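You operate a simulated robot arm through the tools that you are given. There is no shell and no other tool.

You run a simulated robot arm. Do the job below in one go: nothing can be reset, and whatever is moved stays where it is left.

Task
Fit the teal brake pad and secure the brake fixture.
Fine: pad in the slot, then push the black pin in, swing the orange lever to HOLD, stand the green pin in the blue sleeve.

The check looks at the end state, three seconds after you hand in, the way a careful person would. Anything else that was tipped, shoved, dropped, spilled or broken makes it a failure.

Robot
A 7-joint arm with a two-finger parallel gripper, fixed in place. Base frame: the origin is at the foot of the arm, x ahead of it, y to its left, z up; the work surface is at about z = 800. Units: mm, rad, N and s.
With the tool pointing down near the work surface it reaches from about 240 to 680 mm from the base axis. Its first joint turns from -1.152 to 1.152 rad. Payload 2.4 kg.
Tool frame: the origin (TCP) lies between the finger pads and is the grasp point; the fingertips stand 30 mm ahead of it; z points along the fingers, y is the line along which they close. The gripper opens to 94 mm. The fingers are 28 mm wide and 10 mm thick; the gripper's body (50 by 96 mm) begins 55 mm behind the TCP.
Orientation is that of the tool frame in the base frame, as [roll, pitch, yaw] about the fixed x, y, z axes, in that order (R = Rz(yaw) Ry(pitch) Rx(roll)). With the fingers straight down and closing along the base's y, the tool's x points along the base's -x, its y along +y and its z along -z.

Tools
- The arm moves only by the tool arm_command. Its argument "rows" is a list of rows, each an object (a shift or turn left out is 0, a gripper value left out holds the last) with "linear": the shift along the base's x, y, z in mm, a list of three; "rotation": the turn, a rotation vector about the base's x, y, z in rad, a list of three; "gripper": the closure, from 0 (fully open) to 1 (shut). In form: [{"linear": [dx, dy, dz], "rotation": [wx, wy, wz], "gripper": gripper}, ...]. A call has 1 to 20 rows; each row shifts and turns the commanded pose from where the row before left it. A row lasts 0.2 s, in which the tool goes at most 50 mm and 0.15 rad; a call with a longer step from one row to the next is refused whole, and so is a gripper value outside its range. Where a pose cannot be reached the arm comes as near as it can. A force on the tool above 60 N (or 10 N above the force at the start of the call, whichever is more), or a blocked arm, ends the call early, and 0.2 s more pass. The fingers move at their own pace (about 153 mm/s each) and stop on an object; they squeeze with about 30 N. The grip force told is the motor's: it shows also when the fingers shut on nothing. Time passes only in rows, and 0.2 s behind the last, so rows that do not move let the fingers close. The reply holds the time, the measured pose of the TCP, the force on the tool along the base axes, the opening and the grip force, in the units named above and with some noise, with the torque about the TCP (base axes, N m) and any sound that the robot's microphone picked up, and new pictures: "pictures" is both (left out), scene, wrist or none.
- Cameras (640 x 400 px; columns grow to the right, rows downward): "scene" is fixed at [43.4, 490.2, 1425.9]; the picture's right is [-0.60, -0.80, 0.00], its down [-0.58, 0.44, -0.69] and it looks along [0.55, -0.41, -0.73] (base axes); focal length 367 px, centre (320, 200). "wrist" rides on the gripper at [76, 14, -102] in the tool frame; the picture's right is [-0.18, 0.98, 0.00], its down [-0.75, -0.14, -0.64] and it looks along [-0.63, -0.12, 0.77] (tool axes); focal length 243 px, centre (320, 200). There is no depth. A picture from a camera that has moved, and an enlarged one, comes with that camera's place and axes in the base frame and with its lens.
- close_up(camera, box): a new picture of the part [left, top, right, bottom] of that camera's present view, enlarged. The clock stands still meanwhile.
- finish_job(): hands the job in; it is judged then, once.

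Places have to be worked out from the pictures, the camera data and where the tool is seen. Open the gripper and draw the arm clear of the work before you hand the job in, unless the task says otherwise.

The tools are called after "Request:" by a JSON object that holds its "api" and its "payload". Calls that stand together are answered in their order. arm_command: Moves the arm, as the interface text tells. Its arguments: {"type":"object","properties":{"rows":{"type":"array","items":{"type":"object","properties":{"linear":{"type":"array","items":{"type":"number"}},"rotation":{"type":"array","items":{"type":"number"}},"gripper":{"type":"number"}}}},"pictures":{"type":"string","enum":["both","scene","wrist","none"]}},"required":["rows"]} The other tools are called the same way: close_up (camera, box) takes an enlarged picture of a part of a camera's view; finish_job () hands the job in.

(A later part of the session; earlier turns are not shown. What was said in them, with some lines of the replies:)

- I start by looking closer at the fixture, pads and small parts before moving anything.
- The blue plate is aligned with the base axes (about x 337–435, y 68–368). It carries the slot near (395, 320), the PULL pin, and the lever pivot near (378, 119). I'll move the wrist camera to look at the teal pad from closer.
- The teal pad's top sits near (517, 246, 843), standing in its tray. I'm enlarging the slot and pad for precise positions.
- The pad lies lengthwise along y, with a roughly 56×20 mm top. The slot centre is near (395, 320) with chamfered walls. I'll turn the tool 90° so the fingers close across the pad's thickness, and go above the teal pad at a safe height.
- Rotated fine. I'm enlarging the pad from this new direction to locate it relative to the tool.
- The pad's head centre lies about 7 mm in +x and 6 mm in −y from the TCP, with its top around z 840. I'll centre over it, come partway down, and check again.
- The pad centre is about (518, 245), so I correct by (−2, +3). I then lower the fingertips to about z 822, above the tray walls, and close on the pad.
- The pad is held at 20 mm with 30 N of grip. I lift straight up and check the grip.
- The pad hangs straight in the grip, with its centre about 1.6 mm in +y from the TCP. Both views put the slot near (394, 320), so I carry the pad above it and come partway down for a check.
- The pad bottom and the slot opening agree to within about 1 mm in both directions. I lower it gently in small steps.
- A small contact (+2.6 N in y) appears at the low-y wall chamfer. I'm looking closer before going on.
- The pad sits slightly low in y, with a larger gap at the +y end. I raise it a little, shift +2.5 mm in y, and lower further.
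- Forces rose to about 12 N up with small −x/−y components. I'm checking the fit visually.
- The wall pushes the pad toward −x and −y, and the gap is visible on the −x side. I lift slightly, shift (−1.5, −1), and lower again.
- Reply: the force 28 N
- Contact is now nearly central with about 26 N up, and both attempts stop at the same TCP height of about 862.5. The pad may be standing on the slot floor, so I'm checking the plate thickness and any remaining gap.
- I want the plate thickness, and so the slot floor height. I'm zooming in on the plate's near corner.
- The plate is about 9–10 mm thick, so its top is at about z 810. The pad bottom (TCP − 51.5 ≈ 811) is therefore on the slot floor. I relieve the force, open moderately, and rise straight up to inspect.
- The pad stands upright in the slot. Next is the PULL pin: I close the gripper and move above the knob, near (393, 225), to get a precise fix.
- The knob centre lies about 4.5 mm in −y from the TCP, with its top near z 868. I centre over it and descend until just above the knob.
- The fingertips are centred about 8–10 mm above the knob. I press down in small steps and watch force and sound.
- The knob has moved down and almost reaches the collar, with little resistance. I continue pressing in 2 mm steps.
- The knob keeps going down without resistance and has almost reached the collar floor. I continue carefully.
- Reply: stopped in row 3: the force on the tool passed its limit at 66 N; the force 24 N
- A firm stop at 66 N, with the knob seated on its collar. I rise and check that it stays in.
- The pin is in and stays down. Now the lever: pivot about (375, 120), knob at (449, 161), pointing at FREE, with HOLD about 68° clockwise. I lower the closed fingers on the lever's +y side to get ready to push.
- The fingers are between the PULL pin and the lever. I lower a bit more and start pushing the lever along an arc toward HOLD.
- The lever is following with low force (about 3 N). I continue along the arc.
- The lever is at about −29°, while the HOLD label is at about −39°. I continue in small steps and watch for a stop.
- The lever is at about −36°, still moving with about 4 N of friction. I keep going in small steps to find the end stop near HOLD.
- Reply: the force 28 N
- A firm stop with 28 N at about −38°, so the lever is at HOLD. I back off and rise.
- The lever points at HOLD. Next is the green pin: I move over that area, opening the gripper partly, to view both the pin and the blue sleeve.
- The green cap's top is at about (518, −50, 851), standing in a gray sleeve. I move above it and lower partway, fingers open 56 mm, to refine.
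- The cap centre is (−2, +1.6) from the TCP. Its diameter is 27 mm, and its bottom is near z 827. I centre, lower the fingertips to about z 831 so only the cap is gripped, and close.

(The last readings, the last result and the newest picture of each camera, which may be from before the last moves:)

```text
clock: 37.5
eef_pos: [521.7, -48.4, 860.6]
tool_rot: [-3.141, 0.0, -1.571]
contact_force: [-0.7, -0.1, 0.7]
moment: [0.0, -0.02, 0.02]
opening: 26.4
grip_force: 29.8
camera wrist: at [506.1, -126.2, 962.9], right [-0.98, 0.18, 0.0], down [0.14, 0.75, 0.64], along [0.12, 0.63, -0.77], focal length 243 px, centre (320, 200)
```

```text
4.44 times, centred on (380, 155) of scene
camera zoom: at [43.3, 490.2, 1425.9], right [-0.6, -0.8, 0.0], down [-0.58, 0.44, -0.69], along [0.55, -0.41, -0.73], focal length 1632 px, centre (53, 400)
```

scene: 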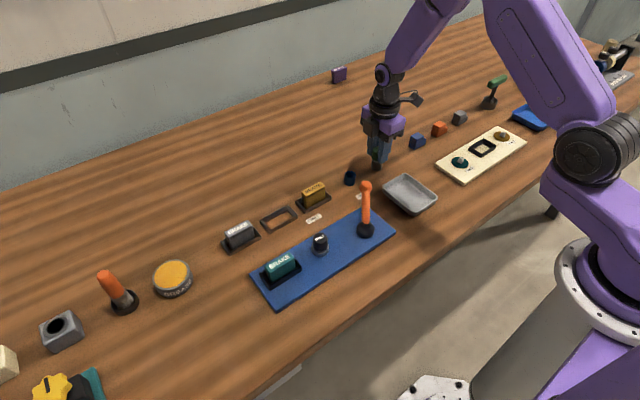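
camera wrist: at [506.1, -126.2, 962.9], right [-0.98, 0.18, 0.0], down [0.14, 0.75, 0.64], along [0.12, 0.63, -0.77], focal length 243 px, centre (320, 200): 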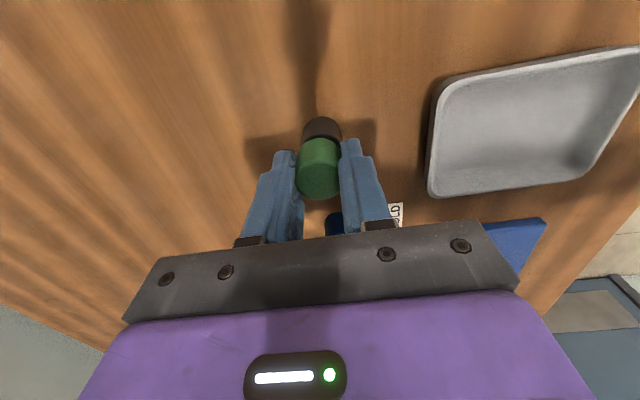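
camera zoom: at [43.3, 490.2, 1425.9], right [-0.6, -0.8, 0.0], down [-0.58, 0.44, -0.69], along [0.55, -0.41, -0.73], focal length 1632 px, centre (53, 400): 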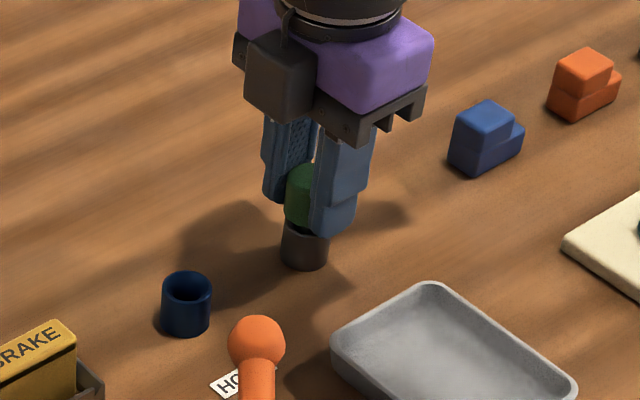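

The cap is gripped at 26.4 mm. I lift slowly and check that the gray sleeve stays behind.

Request:
{"api": "arm_command", "payload": {"rows": [{"linear": [0, 0, 4]}, {"linear": [0, 0, 6]}, {"linear": [0, 0, 8]}, {"linear": [0, 0, 0]}], "pictures": "scene"}}

Request:
{"api": "close_up", "payload": {"camera": "wrist", "box": [240, 60, 400, 200]}}

Request:
{"api": "close_up", "payload": {"camera": "scene", "box": [330, 110, 430, 200]}}

```text
clock: 38.5
eef_pos: [520.0, -48.5, 878.2]
tool_rot: [-3.141, -0.001, -1.57]
contact_force: [0.3, -0.1, -0.9]
moment: [0.02, 0.01, 0.03]
opening: 26.4
grip_force: 30.0
```

scene: 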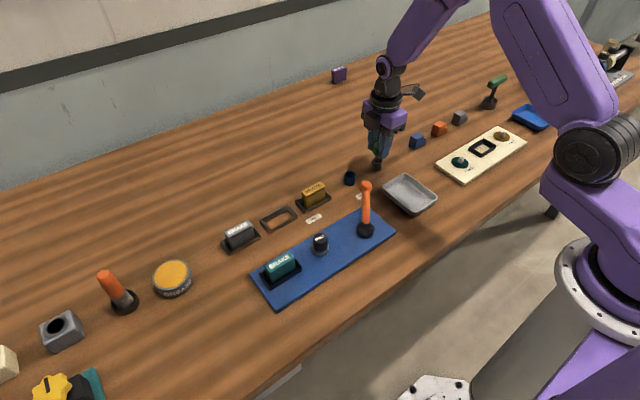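

```text
2.86 times, centred on (320, 130) of wrist
camera zoom: at [504.6, -125.2, 980.2], right [-0.98, 0.18, 0.0], down [0.14, 0.75, 0.64], along [0.12, 0.63, -0.77], focal length 693 px, centre (320, 400)
```

zoom: 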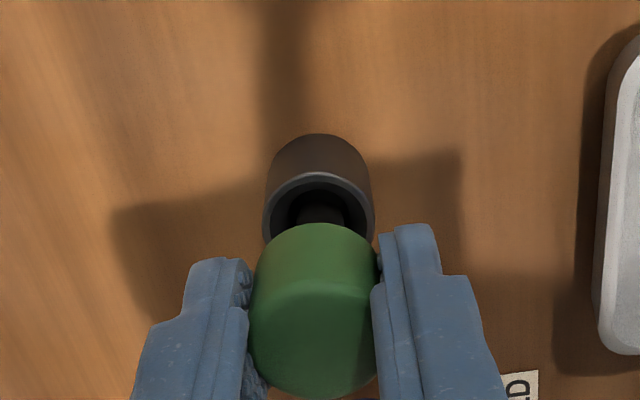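

```text
4.44 times, centred on (380, 155) of scene
camera zoom: at [43.4, 490.2, 1425.9], right [-0.6, -0.8, 0.0], down [-0.58, 0.44, -0.69], along [0.55, -0.41, -0.73], focal length 1632 px, centre (53, 400)
```

zoom: 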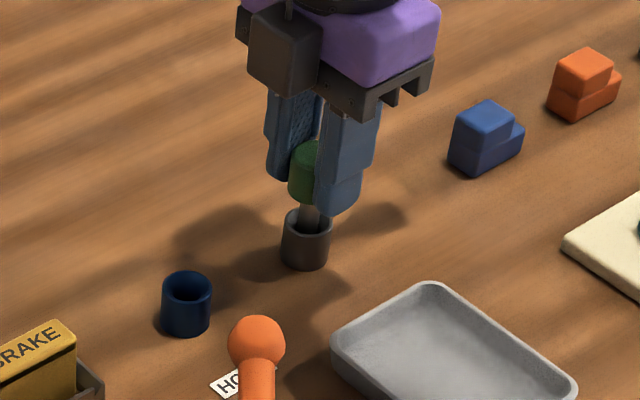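

The pin slides out and the gray sleeve stays put. I lift it clear.

Request:
{"api": "arm_command", "payload": {"rows": [{"linear": [0, 0, 12]}, {"linear": [0, 0, 20]}, {"linear": [0, 0, 25]}, {"linear": [0, 0, 0]}, {"linear": [0, 0, 0]}], "pictures": "both"}}

Request:
{"api": "close_up", "payload": {"camera": "wrist", "box": [240, 60, 400, 200]}}

Request:
{"api": "close_up", "payload": {"camera": "scene", "box": [330, 90, 430, 190]}}

```text
clock: 39.7
eef_pos: [519.7, -48.9, 935.3]
tool_rot: [-3.139, 0.0, -1.571]
contact_force: [-0.2, 0.2, -0.3]
moment: [0.0, 0.03, -0.01]
opening: 26.1
grip_force: 29.6
camera wrist: at [503.9, -125.5, 1037.9], right [-0.98, 0.18, 0.0], down [0.14, 0.75, 0.64], along [0.12, 0.63, -0.77], focal length 243 px, centre (320, 200)
```

scene: 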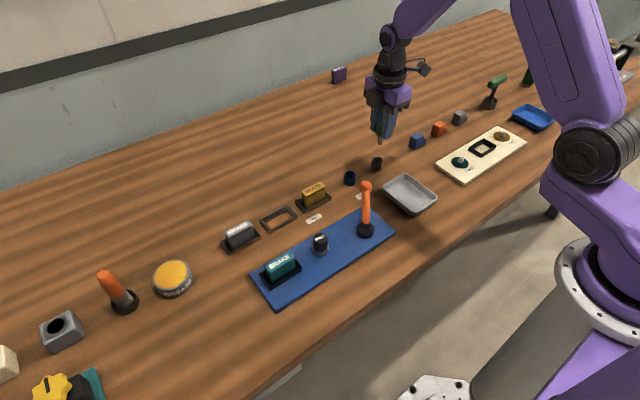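
wrist: 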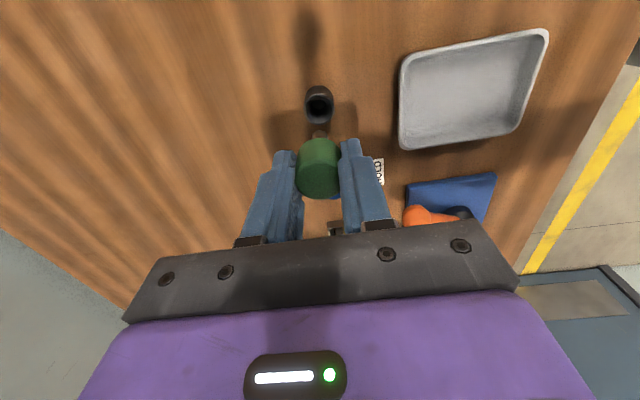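

```text
2.86 times, centred on (320, 130) of wrist
camera zoom: at [503.9, -125.5, 1037.9], right [-0.98, 0.18, 0.0], down [0.14, 0.75, 0.64], along [0.12, 0.63, -0.77], focal length 693 px, centre (320, 400)
```

zoom: 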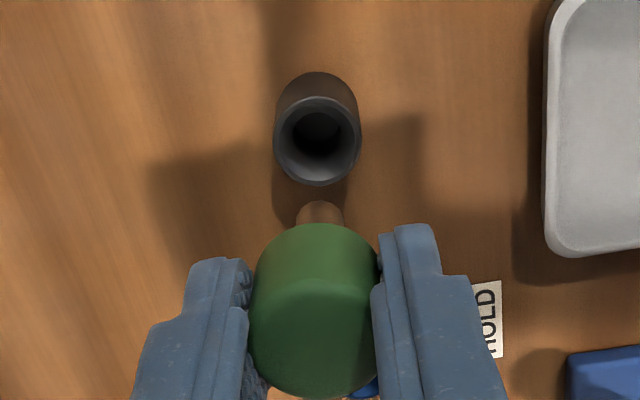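

```text
4.00 times, centred on (380, 140) of scene
camera zoom: at [43.4, 490.2, 1425.9], right [-0.6, -0.8, 0.0], down [-0.58, 0.44, -0.69], along [0.55, -0.41, -0.73], focal length 1469 px, centre (80, 440)
```

zoom: 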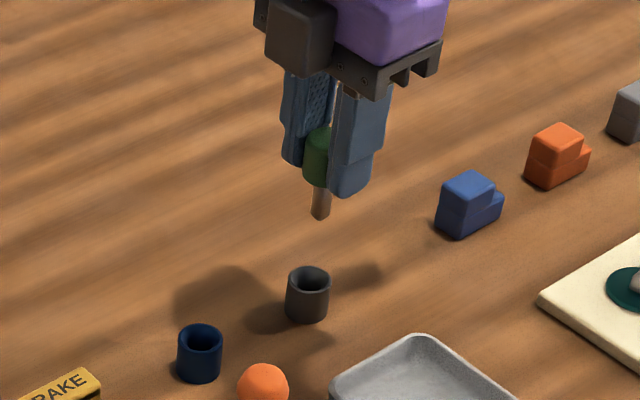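

The pin hangs straight with its shaft about 22 mm below the cap. I move it over the blue sleeve near (517, 35) and will match the view I had over the gray sleeve.

Request:
{"api": "arm_command", "payload": {"rows": [{"linear": [-0.3, 28, 0]}, {"linear": [-0.3, 28, 0]}, {"linear": [-0.3, 28, 0]}, {"linear": [0, 0, 0]}, {"linear": [0, 0, 0]}], "pictures": "both"}}

Request:
{"api": "close_up", "payload": {"camera": "wrist", "box": [240, 60, 400, 200]}}

Request:
{"api": "close_up", "payload": {"camera": "scene", "box": [310, 110, 410, 210]}}

```text
clock: 40.9
eef_pos: [520.6, 36.3, 933.9]
tool_rot: [3.142, -0.001, -1.571]
contact_force: [-0.1, 0.6, -0.2]
moment: [-0.01, -0.02, -0.01]
opening: 26.1
grip_force: 29.7
camera wrist: at [505.5, -40.2, 1037.2], right [-0.98, 0.18, 0.0], down [0.14, 0.75, 0.64], along [0.12, 0.63, -0.77], focal length 243 px, centre (320, 200)
```

scene: 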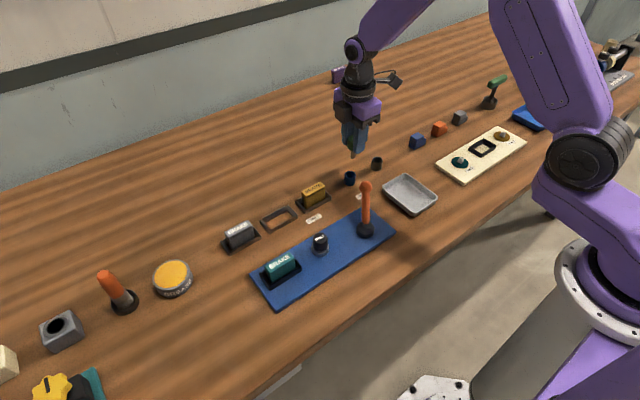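
wrist: 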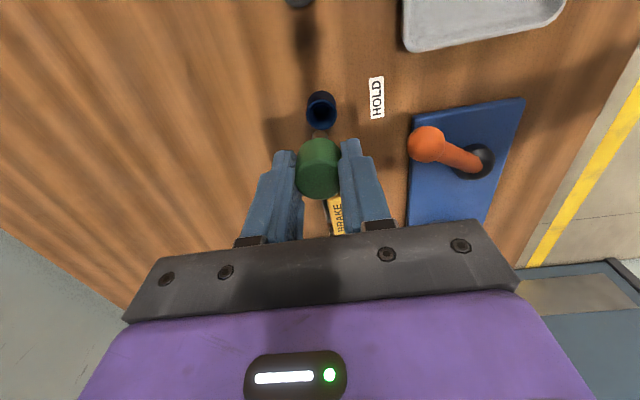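

```text
2.86 times, centred on (320, 130) of wrist
camera zoom: at [505.5, -40.2, 1037.2], right [-0.98, 0.18, 0.0], down [0.14, 0.75, 0.64], along [0.12, 0.63, -0.77], focal length 693 px, centre (320, 400)
```

zoom: 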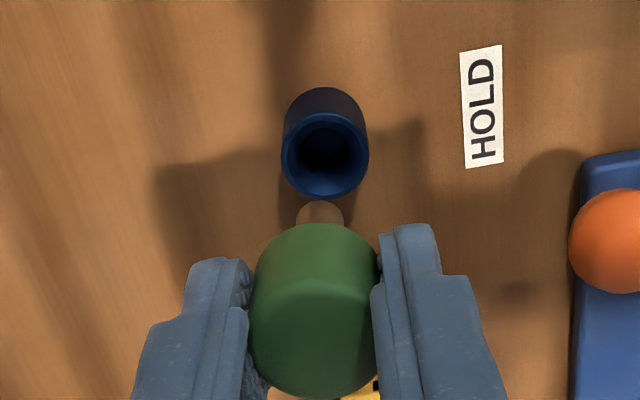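

```text
4.00 times, centred on (360, 160) of scene
camera zoom: at [43.4, 490.2, 1425.9], right [-0.6, -0.8, 0.0], down [-0.58, 0.44, -0.69], along [0.55, -0.41, -0.73], focal length 1469 px, centre (160, 360)
```

zoom: 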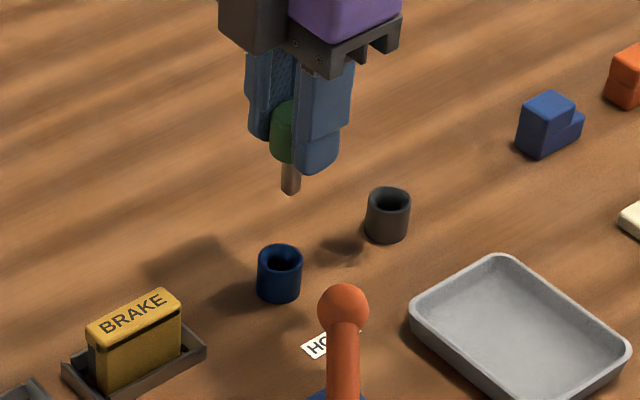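

Compared with the reference over the gray sleeve, the blue sleeve is about (−1, +4.4) mm off. I correct and descend until the shaft tip is just above the sleeve.

Request:
{"api": "arm_command", "payload": {"rows": [{"linear": [-0.9, 4.3, 0]}, {"linear": [0, 0, -20]}, {"linear": [0, 0, -22]}, {"linear": [0, 0, 0]}, {"linear": [0, 0, 0]}], "pictures": "both"}}

Request:
{"api": "close_up", "payload": {"camera": "wrist", "box": [260, 70, 380, 160]}}

Request:
{"api": "close_up", "payload": {"camera": "scene", "box": [320, 130, 390, 200]}}

```text
clock: 42.1
eef_pos: [521.3, 40.0, 890.9]
tool_rot: [-3.141, 0.0, -1.571]
contact_force: [-0.1, 0.6, 0.1]
moment: [0.02, 0.02, -0.02]
opening: 26.4
grip_force: 30.0
camera wrist: at [504.9, -37.3, 994.3], right [-0.98, 0.18, 0.0], down [0.14, 0.75, 0.64], along [0.12, 0.63, -0.77], focal length 243 px, centre (320, 200)
```

scene: 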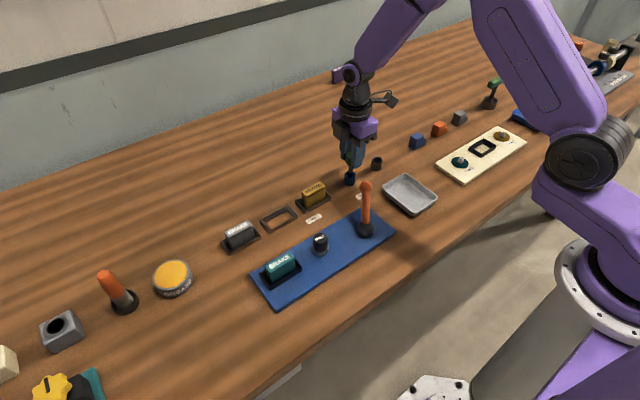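
wrist: 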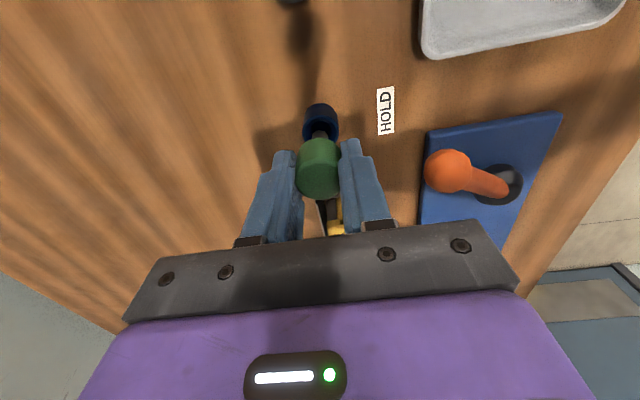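

```text
4.44 times, centred on (320, 115) of wrist
camera zoom: at [504.9, -37.3, 994.3], right [-0.98, 0.18, 0.0], down [0.14, 0.75, 0.64], along [0.12, 0.63, -0.77], focal length 1078 px, centre (320, 578)
```

zoom: 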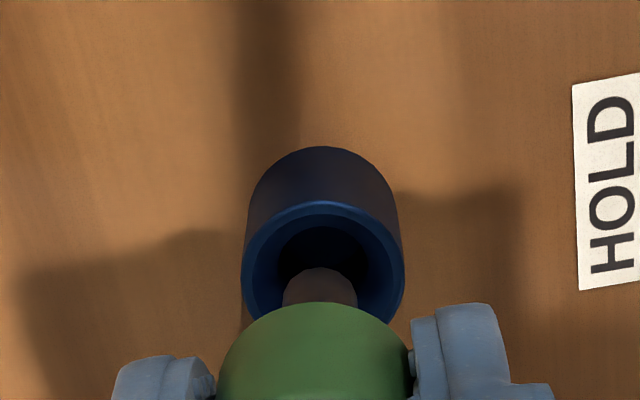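

```text
5.71 times, centred on (355, 165) of scene
camera zoom: at [43.4, 490.2, 1425.9], right [-0.6, -0.8, 0.0], down [-0.58, 0.44, -0.69], along [0.55, -0.41, -0.73], focal length 2099 px, centre (120, 400)
```

zoom: 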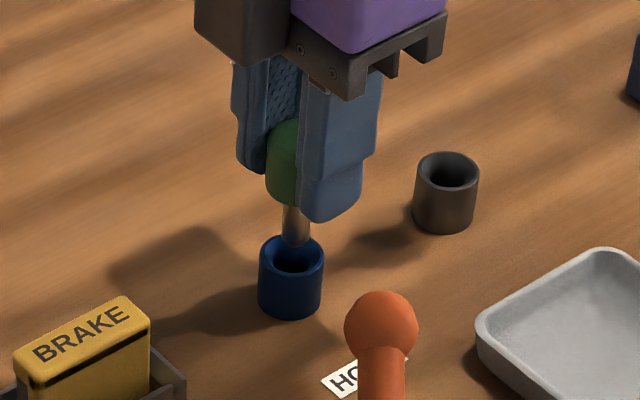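

The shaft tip is nearly over the hole, so I shift +1.3 mm in y. I then lower gently while watching the force.

Request:
{"api": "arm_command", "payload": {"rows": [{"linear": [0, 1.3, 0]}, {"linear": [0, 0, -4]}, {"linear": [0, 0, -4]}, {"linear": [0, 0, -3]}, {"linear": [0, 0, -3]}, {"linear": [0, 0, 0]}], "pictures": "both"}}

Request:
{"api": "close_up", "payload": {"camera": "wrist", "box": [260, 70, 380, 160]}}

Request:
{"api": "close_up", "payload": {"camera": "scene", "box": [320, 130, 390, 200]}}

```text
clock: 43.5
eef_pos: [518.1, 40.7, 879.8]
tool_rot: [-3.141, 0.002, -1.571]
contact_force: [0.0, -0.1, -0.6]
moment: [-0.02, 0.01, 0.0]
opening: 26.1
grip_force: 30.0
camera wrist: at [503.4, -35.8, 981.8], right [-0.98, 0.18, 0.0], down [0.14, 0.75, 0.64], along [0.12, 0.63, -0.77], focal length 243 px, centre (320, 200)
```

scene: 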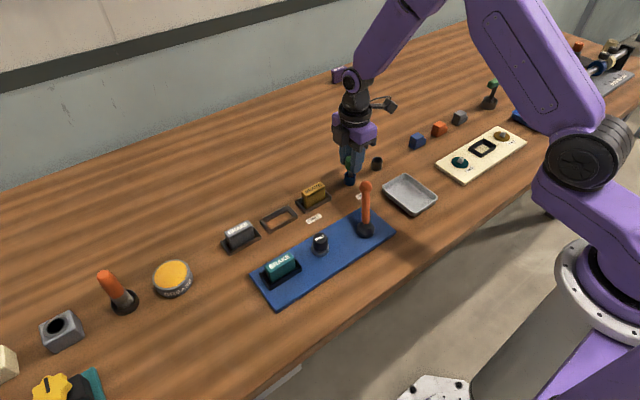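
wrist: 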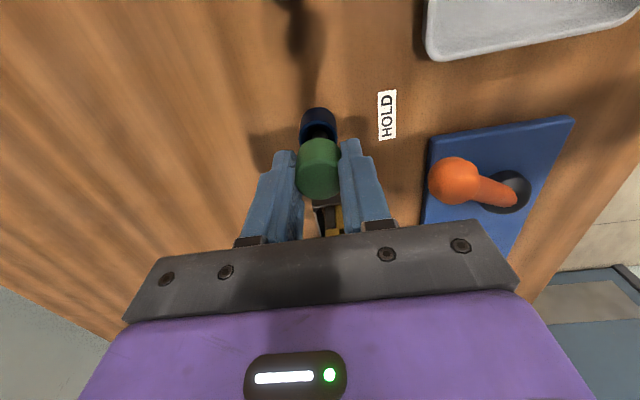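

```text
4.44 times, centred on (320, 115) of wrist
camera zoom: at [503.4, -35.8, 981.8], right [-0.98, 0.18, 0.0], down [0.14, 0.75, 0.64], along [0.12, 0.63, -0.77], focal length 1078 px, centre (320, 578)
```

zoom: 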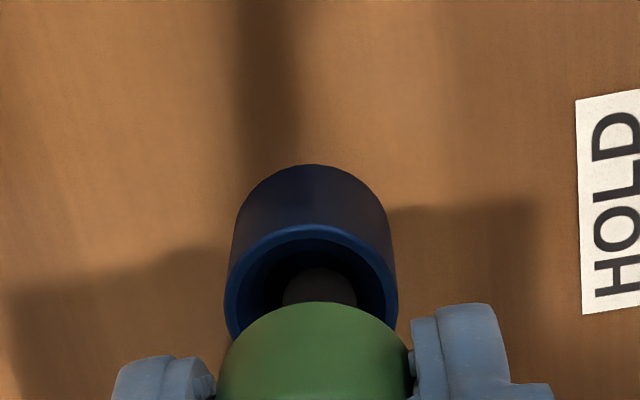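

```text
5.71 times, centred on (355, 165) of scene
camera zoom: at [43.4, 490.2, 1425.9], right [-0.6, -0.8, 0.0], down [-0.58, 0.44, -0.69], along [0.55, -0.41, -0.73], focal length 2099 px, centre (120, 400)
```

zoom: 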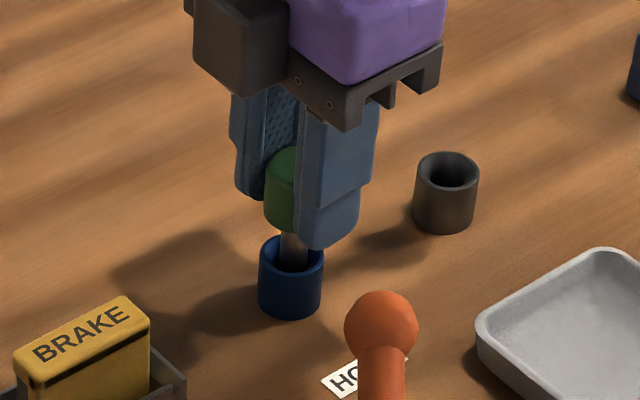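

The shaft is entering the hole without contact force. It is about 1.4 mm off in −x, so I correct that and continue down gently.

Request:
{"api": "arm_command", "payload": {"rows": [{"linear": [1.2, 0, 0]}, {"linear": [0, 0, -3]}, {"linear": [0, 0, -3]}, {"linear": [0, 0, -3]}, {"linear": [0, 0, -3]}, {"linear": [0, 0, 0]}], "pictures": "both"}}

Request:
{"api": "close_up", "payload": {"camera": "wrist", "box": [260, 70, 380, 160]}}

Request:
{"api": "close_up", "payload": {"camera": "scene", "box": [320, 130, 390, 200]}}

```text
clock: 44.9
eef_pos: [519.7, 41.2, 867.8]
tool_rot: [-3.141, 0.002, -1.572]
contact_force: [-1.0, -0.1, -0.8]
moment: [-0.01, 0.02, 0.02]
opening: 26.2
grip_force: 29.8
camera wrist: at [504.2, -36.0, 970.1], right [-0.98, 0.18, 0.0], down [0.14, 0.75, 0.64], along [0.12, 0.63, -0.77], focal length 243 px, centre (320, 200)
```

scene: 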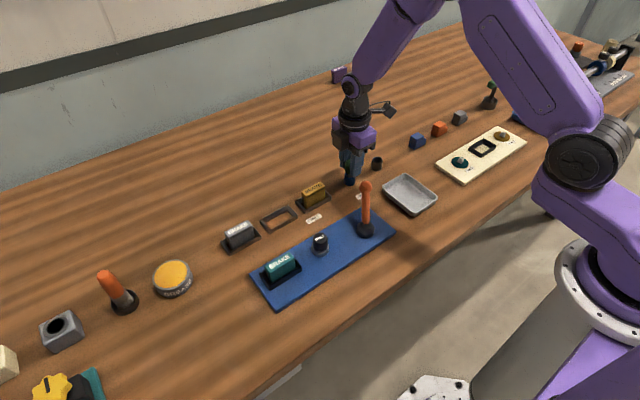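
wrist: 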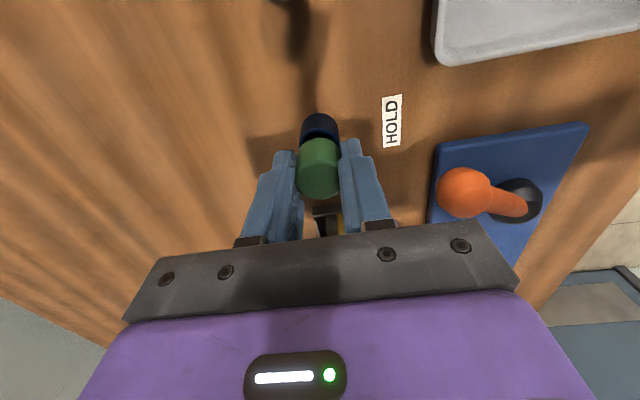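

```text
4.44 times, centred on (320, 115) of wrist
camera zoom: at [504.2, -36.0, 970.1], right [-0.98, 0.18, 0.0], down [0.14, 0.75, 0.64], along [0.12, 0.63, -0.77], focal length 1078 px, centre (320, 578)
```

zoom: 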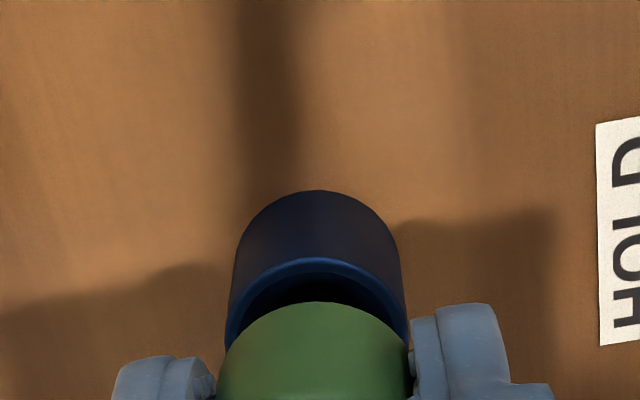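

```text
5.71 times, centred on (355, 165) of scene
camera zoom: at [43.4, 490.2, 1425.9], right [-0.6, -0.8, 0.0], down [-0.58, 0.44, -0.69], along [0.55, -0.41, -0.73], focal length 2099 px, centre (120, 400)
```

zoom: 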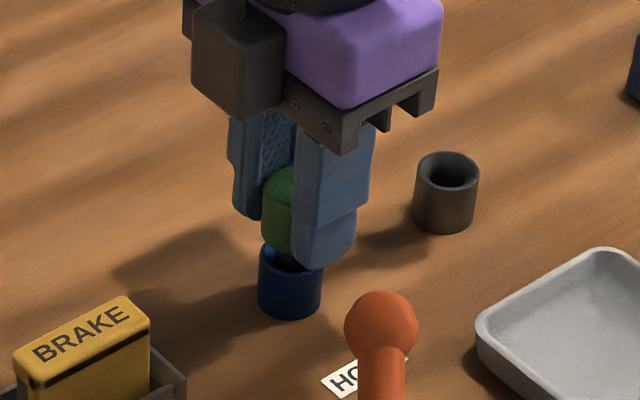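

It goes in smoothly with no force. I lower the last millimetres until contact.

Request:
{"api": "arm_command", "payload": {"rows": [{"linear": [0, 0, -2]}, {"linear": [0, 0, -2]}, {"linear": [0, 0, -1.5]}, {"linear": [0, 0, -1]}, {"linear": [0, 0, 0]}], "pictures": "both"}}

Request:
{"api": "close_up", "payload": {"camera": "wrist", "box": [260, 70, 380, 160]}}

Request:
{"api": "close_up", "payload": {"camera": "scene", "box": [320, 130, 390, 200]}}

```text
clock: 46.1
eef_pos: [519.7, 42.1, 861.1]
tool_rot: [3.14, -0.001, -1.572]
contact_force: [-0.1, 0.0, -0.8]
moment: [0.0, 0.02, 0.02]
opening: 26.5
grip_force: 29.8
camera wrist: at [504.9, -35.3, 963.6], right [-0.98, 0.18, 0.0], down [0.14, 0.75, 0.64], along [0.12, 0.63, -0.77], focal length 243 px, centre (320, 200)
```

scene: 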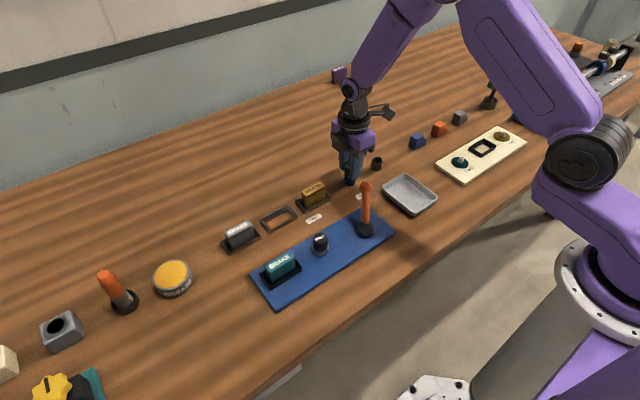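
wrist: 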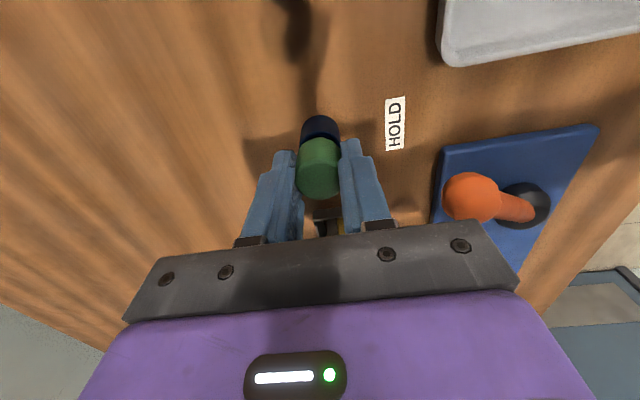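

```text
4.44 times, centred on (320, 115) of wrist
camera zoom: at [504.9, -35.3, 963.6], right [-0.98, 0.18, 0.0], down [0.14, 0.75, 0.64], along [0.12, 0.63, -0.77], focal length 1078 px, centre (320, 578)
```

zoom: 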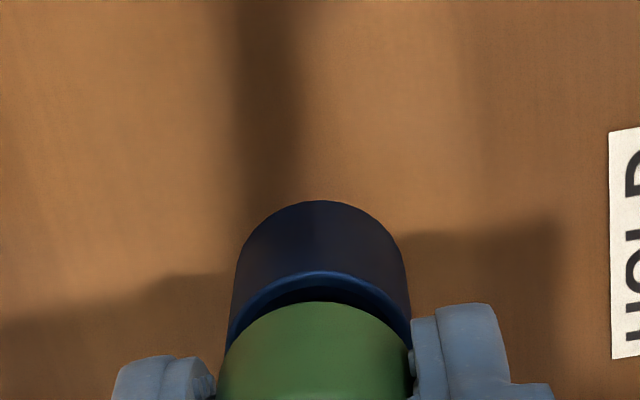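

```text
5.71 times, centred on (355, 165) of scene
camera zoom: at [43.4, 490.2, 1425.9], right [-0.6, -0.8, 0.0], down [-0.58, 0.44, -0.69], along [0.55, -0.41, -0.73], focal length 2099 px, centre (120, 400)
```

zoom: 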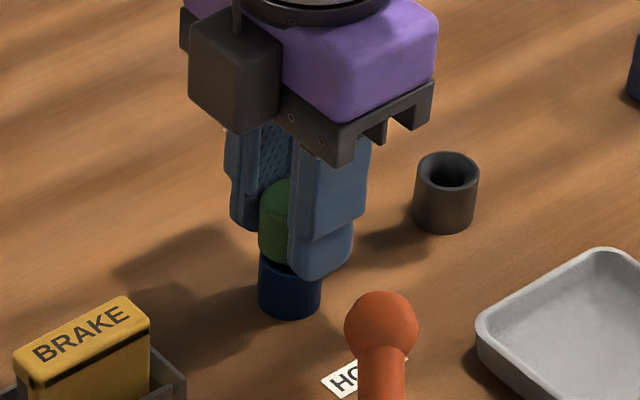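

The height now equals the original seated height, with no contact yet. I shift −1 mm in y to centre and lower another 1–2 mm, watching the force.

Request:
{"api": "arm_command", "payload": {"rows": [{"linear": [0, -1, 0]}, {"linear": [0, 0, -0.7]}, {"linear": [0, 0, -0.7]}, {"linear": [0, 0, 0]}], "pictures": "wrist"}}

Request:
{"api": "close_up", "payload": {"camera": "wrist", "box": [260, 70, 380, 160]}}

```text
clock: 47.1
eef_pos: [520.1, 38.8, 860.7]
tool_rot: [-3.14, 0.001, -1.571]
contact_force: [-4.8, 0.5, 20.6]
moment: [-0.01, 0.31, 0.01]
opening: 26.3
grip_force: 29.7
camera wrist: at [504.7, -36.7, 962.7], right [-0.98, 0.18, 0.0], down [0.14, 0.75, 0.64], along [0.12, 0.63, -0.77], focal length 243 px, centre (320, 200)
```

wrist: 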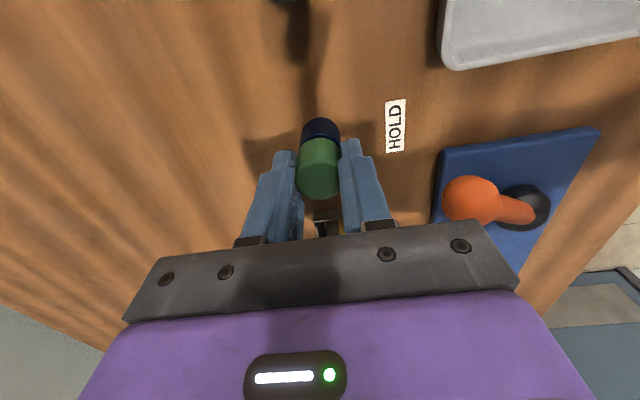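

```text
4.44 times, centred on (320, 115) of wrist
camera zoom: at [504.7, -36.7, 962.7], right [-0.98, 0.18, 0.0], down [0.14, 0.75, 0.64], along [0.12, 0.63, -0.77], focal length 1078 px, centre (320, 578)
```

zoom: 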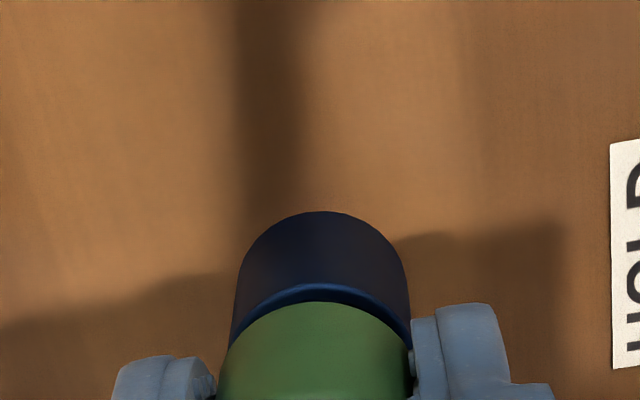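

It is seated, with 20 N on the floor. I relieve the force, open, and withdraw straight up.

Request:
{"api": "arm_command", "payload": {"rows": [{"linear": [0, 0, 0.8]}, {"linear": [0, 0, 0]}, {"gripper": 0.68}, {"gripper": 0.6}, {"gripper": 0.55}, {"linear": [0, 0, 0]}, {"linear": [0, 0, 10]}, {"linear": [0, 0, 25]}, {"linear": [0, 0, 35]}, {"linear": [0, 0, 35]}, {"linear": [0, 0, 0]}], "pictures": "both"}}

Request:
{"api": "close_up", "payload": {"camera": "wrist", "box": [240, 40, 400, 200]}}

Request:
{"api": "close_up", "payload": {"camera": "scene", "box": [310, 130, 410, 210]}}

```text
clock: 49.5
eef_pos: [520.5, 40.6, 968.1]
tool_rot: [-3.141, -0.001, -1.57]
contact_force: [1.0, -0.8, -0.3]
moment: [0.01, -0.01, -0.02]
opening: 42.2
grip_force: 0.0
camera wrist: at [505.2, -36.7, 1069.8], right [-0.98, 0.18, 0.0], down [0.14, 0.75, 0.64], along [0.12, 0.63, -0.77], focal length 243 px, centre (320, 200)
```

scene: 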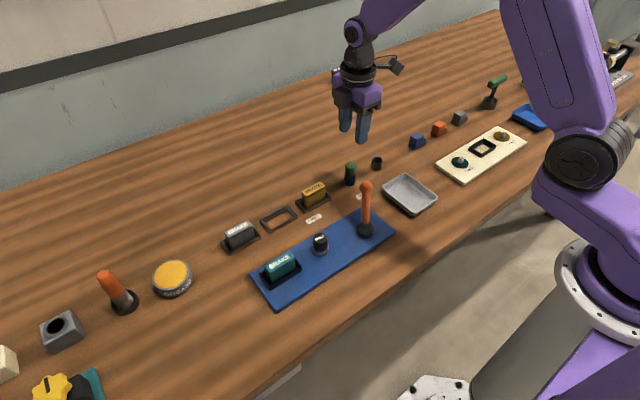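
wrist: 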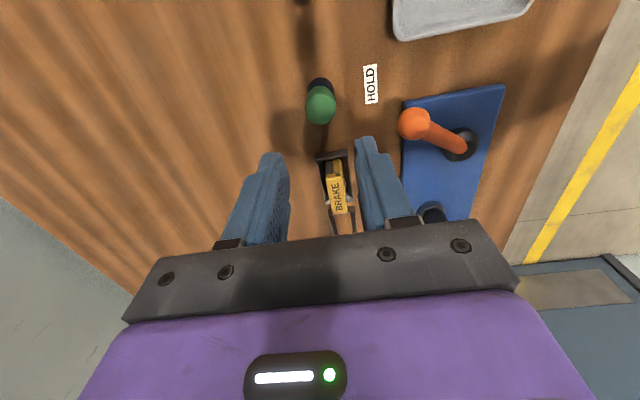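

```text
2.50 times, centred on (320, 120) of wrist
camera zoom: at [505.2, -36.7, 1069.8], right [-0.98, 0.18, 0.0], down [0.14, 0.75, 0.64], along [0.12, 0.63, -0.77], focal length 606 px, centre (320, 400)
```

zoom: 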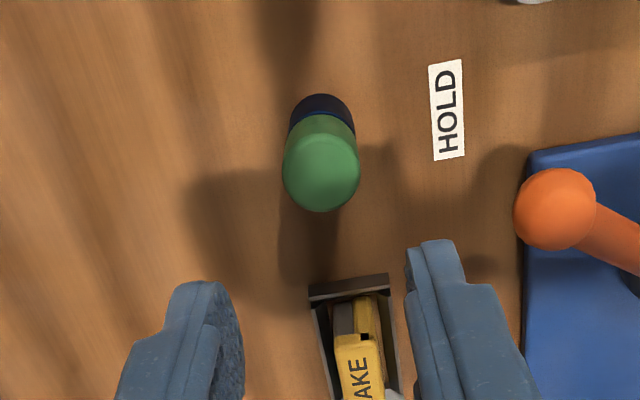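

```text
5.00 times, centred on (360, 170) of scene
camera zoom: at [43.4, 490.2, 1425.9], right [-0.6, -0.8, 0.0], down [-0.58, 0.44, -0.69], along [0.55, -0.41, -0.73], focal length 1836 px, centre (120, 350)
```

zoom: 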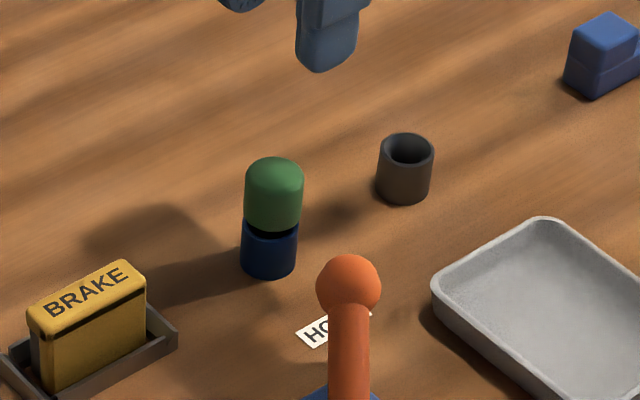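

The green pin stands upright in the blue sleeve. I open the gripper, draw the arm clear toward the base side and up, then verify everything.

Request:
{"api": "arm_command", "payload": {"rows": [{"linear": [0, 0, 40], "gripper": 0.2}, {"linear": [-20, 0, 40], "gripper": 0.0}, {"linear": [-40, 0, 10]}, {"linear": [-40, 0, 0]}, {"linear": [0, 0, 0]}, {"linear": [0, 0, 0]}], "pictures": "both"}}

Request:
{"api": "close_up", "payload": {"camera": "scene", "box": [240, 160, 420, 310]}}

Request:
{"api": "close_up", "payload": {"camera": "scene", "box": [245, 230, 345, 305]}}

Request:
{"api": "close_up", "payload": {"camera": "wrist", "box": [260, 40, 480, 220]}}

```text
clock: 50.9
eef_pos: [414.5, 41.2, 1054.6]
tool_rot: [-3.14, 0.0, -1.571]
contact_force: [0.1, 0.8, 0.3]
moment: [-0.01, -0.02, -0.01]
opening: 94.1
grip_force: 0.0
camera wrist: at [400.4, -35.9, 1158.2], right [-0.98, 0.18, 0.0], down [0.14, 0.75, 0.64], along [0.12, 0.63, -0.77], focal length 243 px, centre (320, 200)
```

scene: 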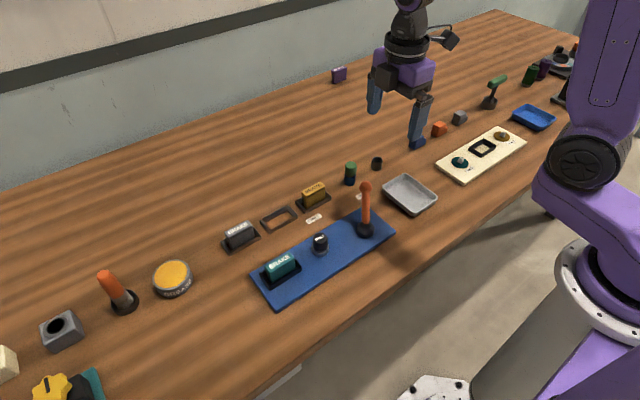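
wrist: 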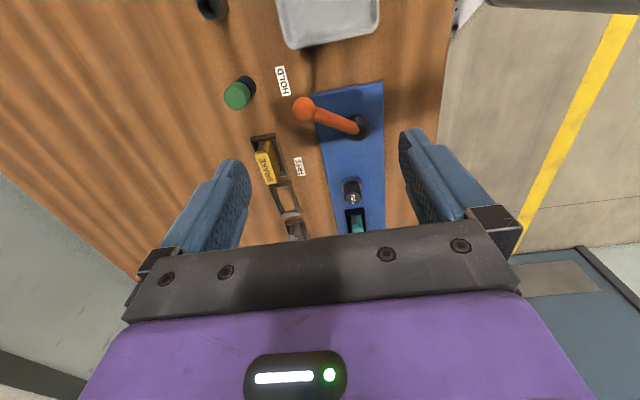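

```text
2.67 times, centred on (330, 235) of scene
camera zoom: at [43.4, 490.2, 1425.9], right [-0.6, -0.8, 0.0], down [-0.58, 0.44, -0.69], along [0.55, -0.41, -0.73], focal length 979 px, centre (293, 107)
```

zoom: 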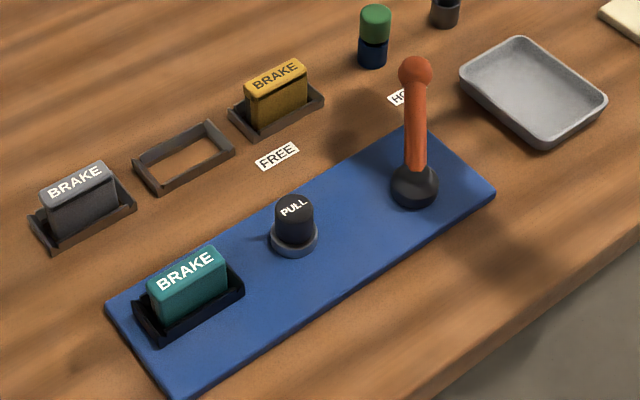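

```text
5.33 times, centred on (295, 268) of scene
camera zoom: at [43.4, 490.2, 1425.9], right [-0.6, -0.8, 0.0], down [-0.58, 0.44, -0.69], along [0.55, -0.41, -0.73], focal length 1959 px, centre (453, -160)
```

zoom: 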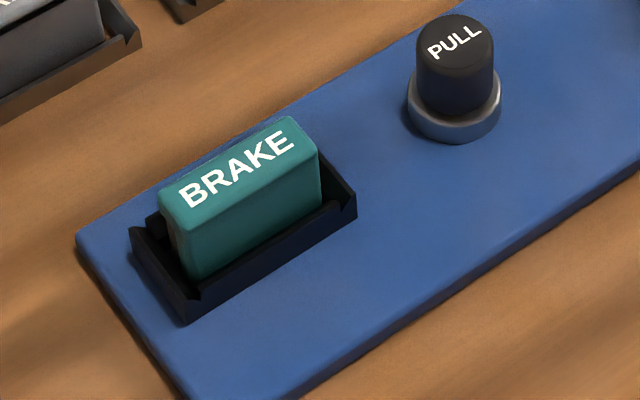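

```text
2.22 times, centred on (370, 130) of wrist
camera zoom: at [400.4, -35.9, 1158.2], right [-0.98, 0.18, 0.0], down [0.14, 0.75, 0.64], along [0.12, 0.63, -0.77], focal length 539 px, centre (209, 356)
```

zoom: 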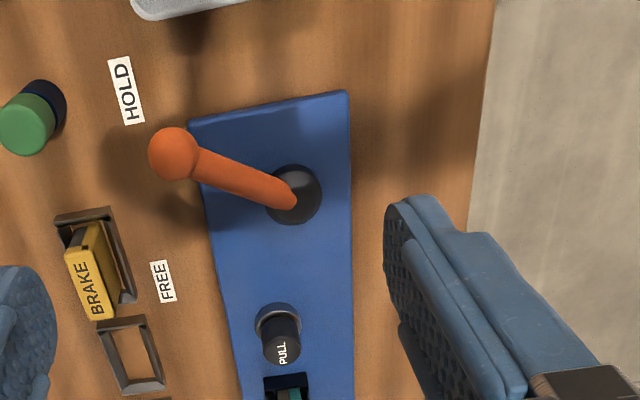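

Everything checks out:
- The pad is upright in the slot. Its top is at about z 850, which puts its bottom on the plate.
- The PULL pin is down on its collar.
- The lever is at its stop, aimed at HOLD.
- The green pin stands in the blue sleeve, and the gray sleeve is undisturbed.

The arm is clear and the gripper is open, so I hand in.

Request:
{"api": "finish_job", "payload": {}}

```text
The job is handed in.
```

The brake fixture job is done and handed in. I don't have the check's result. These are the end states I saw or measured before handing in:

- **Teal pad:** It stands upright in the slot. Its bottom is within about 1 mm of the plate, judging from the measured height of its top.
- **Black pin:** It was pushed down to a firm stop, about 66 N at the end, and it stayed down when I lifted off.
- **Orange lever:** It was swung to its end stop, about 1–2° short of the HOLD label's direction.
- **Green pin:** It stands upright in the blue sleeve, pressed to the bottom. The gray sleeve it came from did not move.

I saw nothing else moved or tipped. In the last scene picture a finger hid the loose blue block. The gripper is open and the arm is raised clear of the work.
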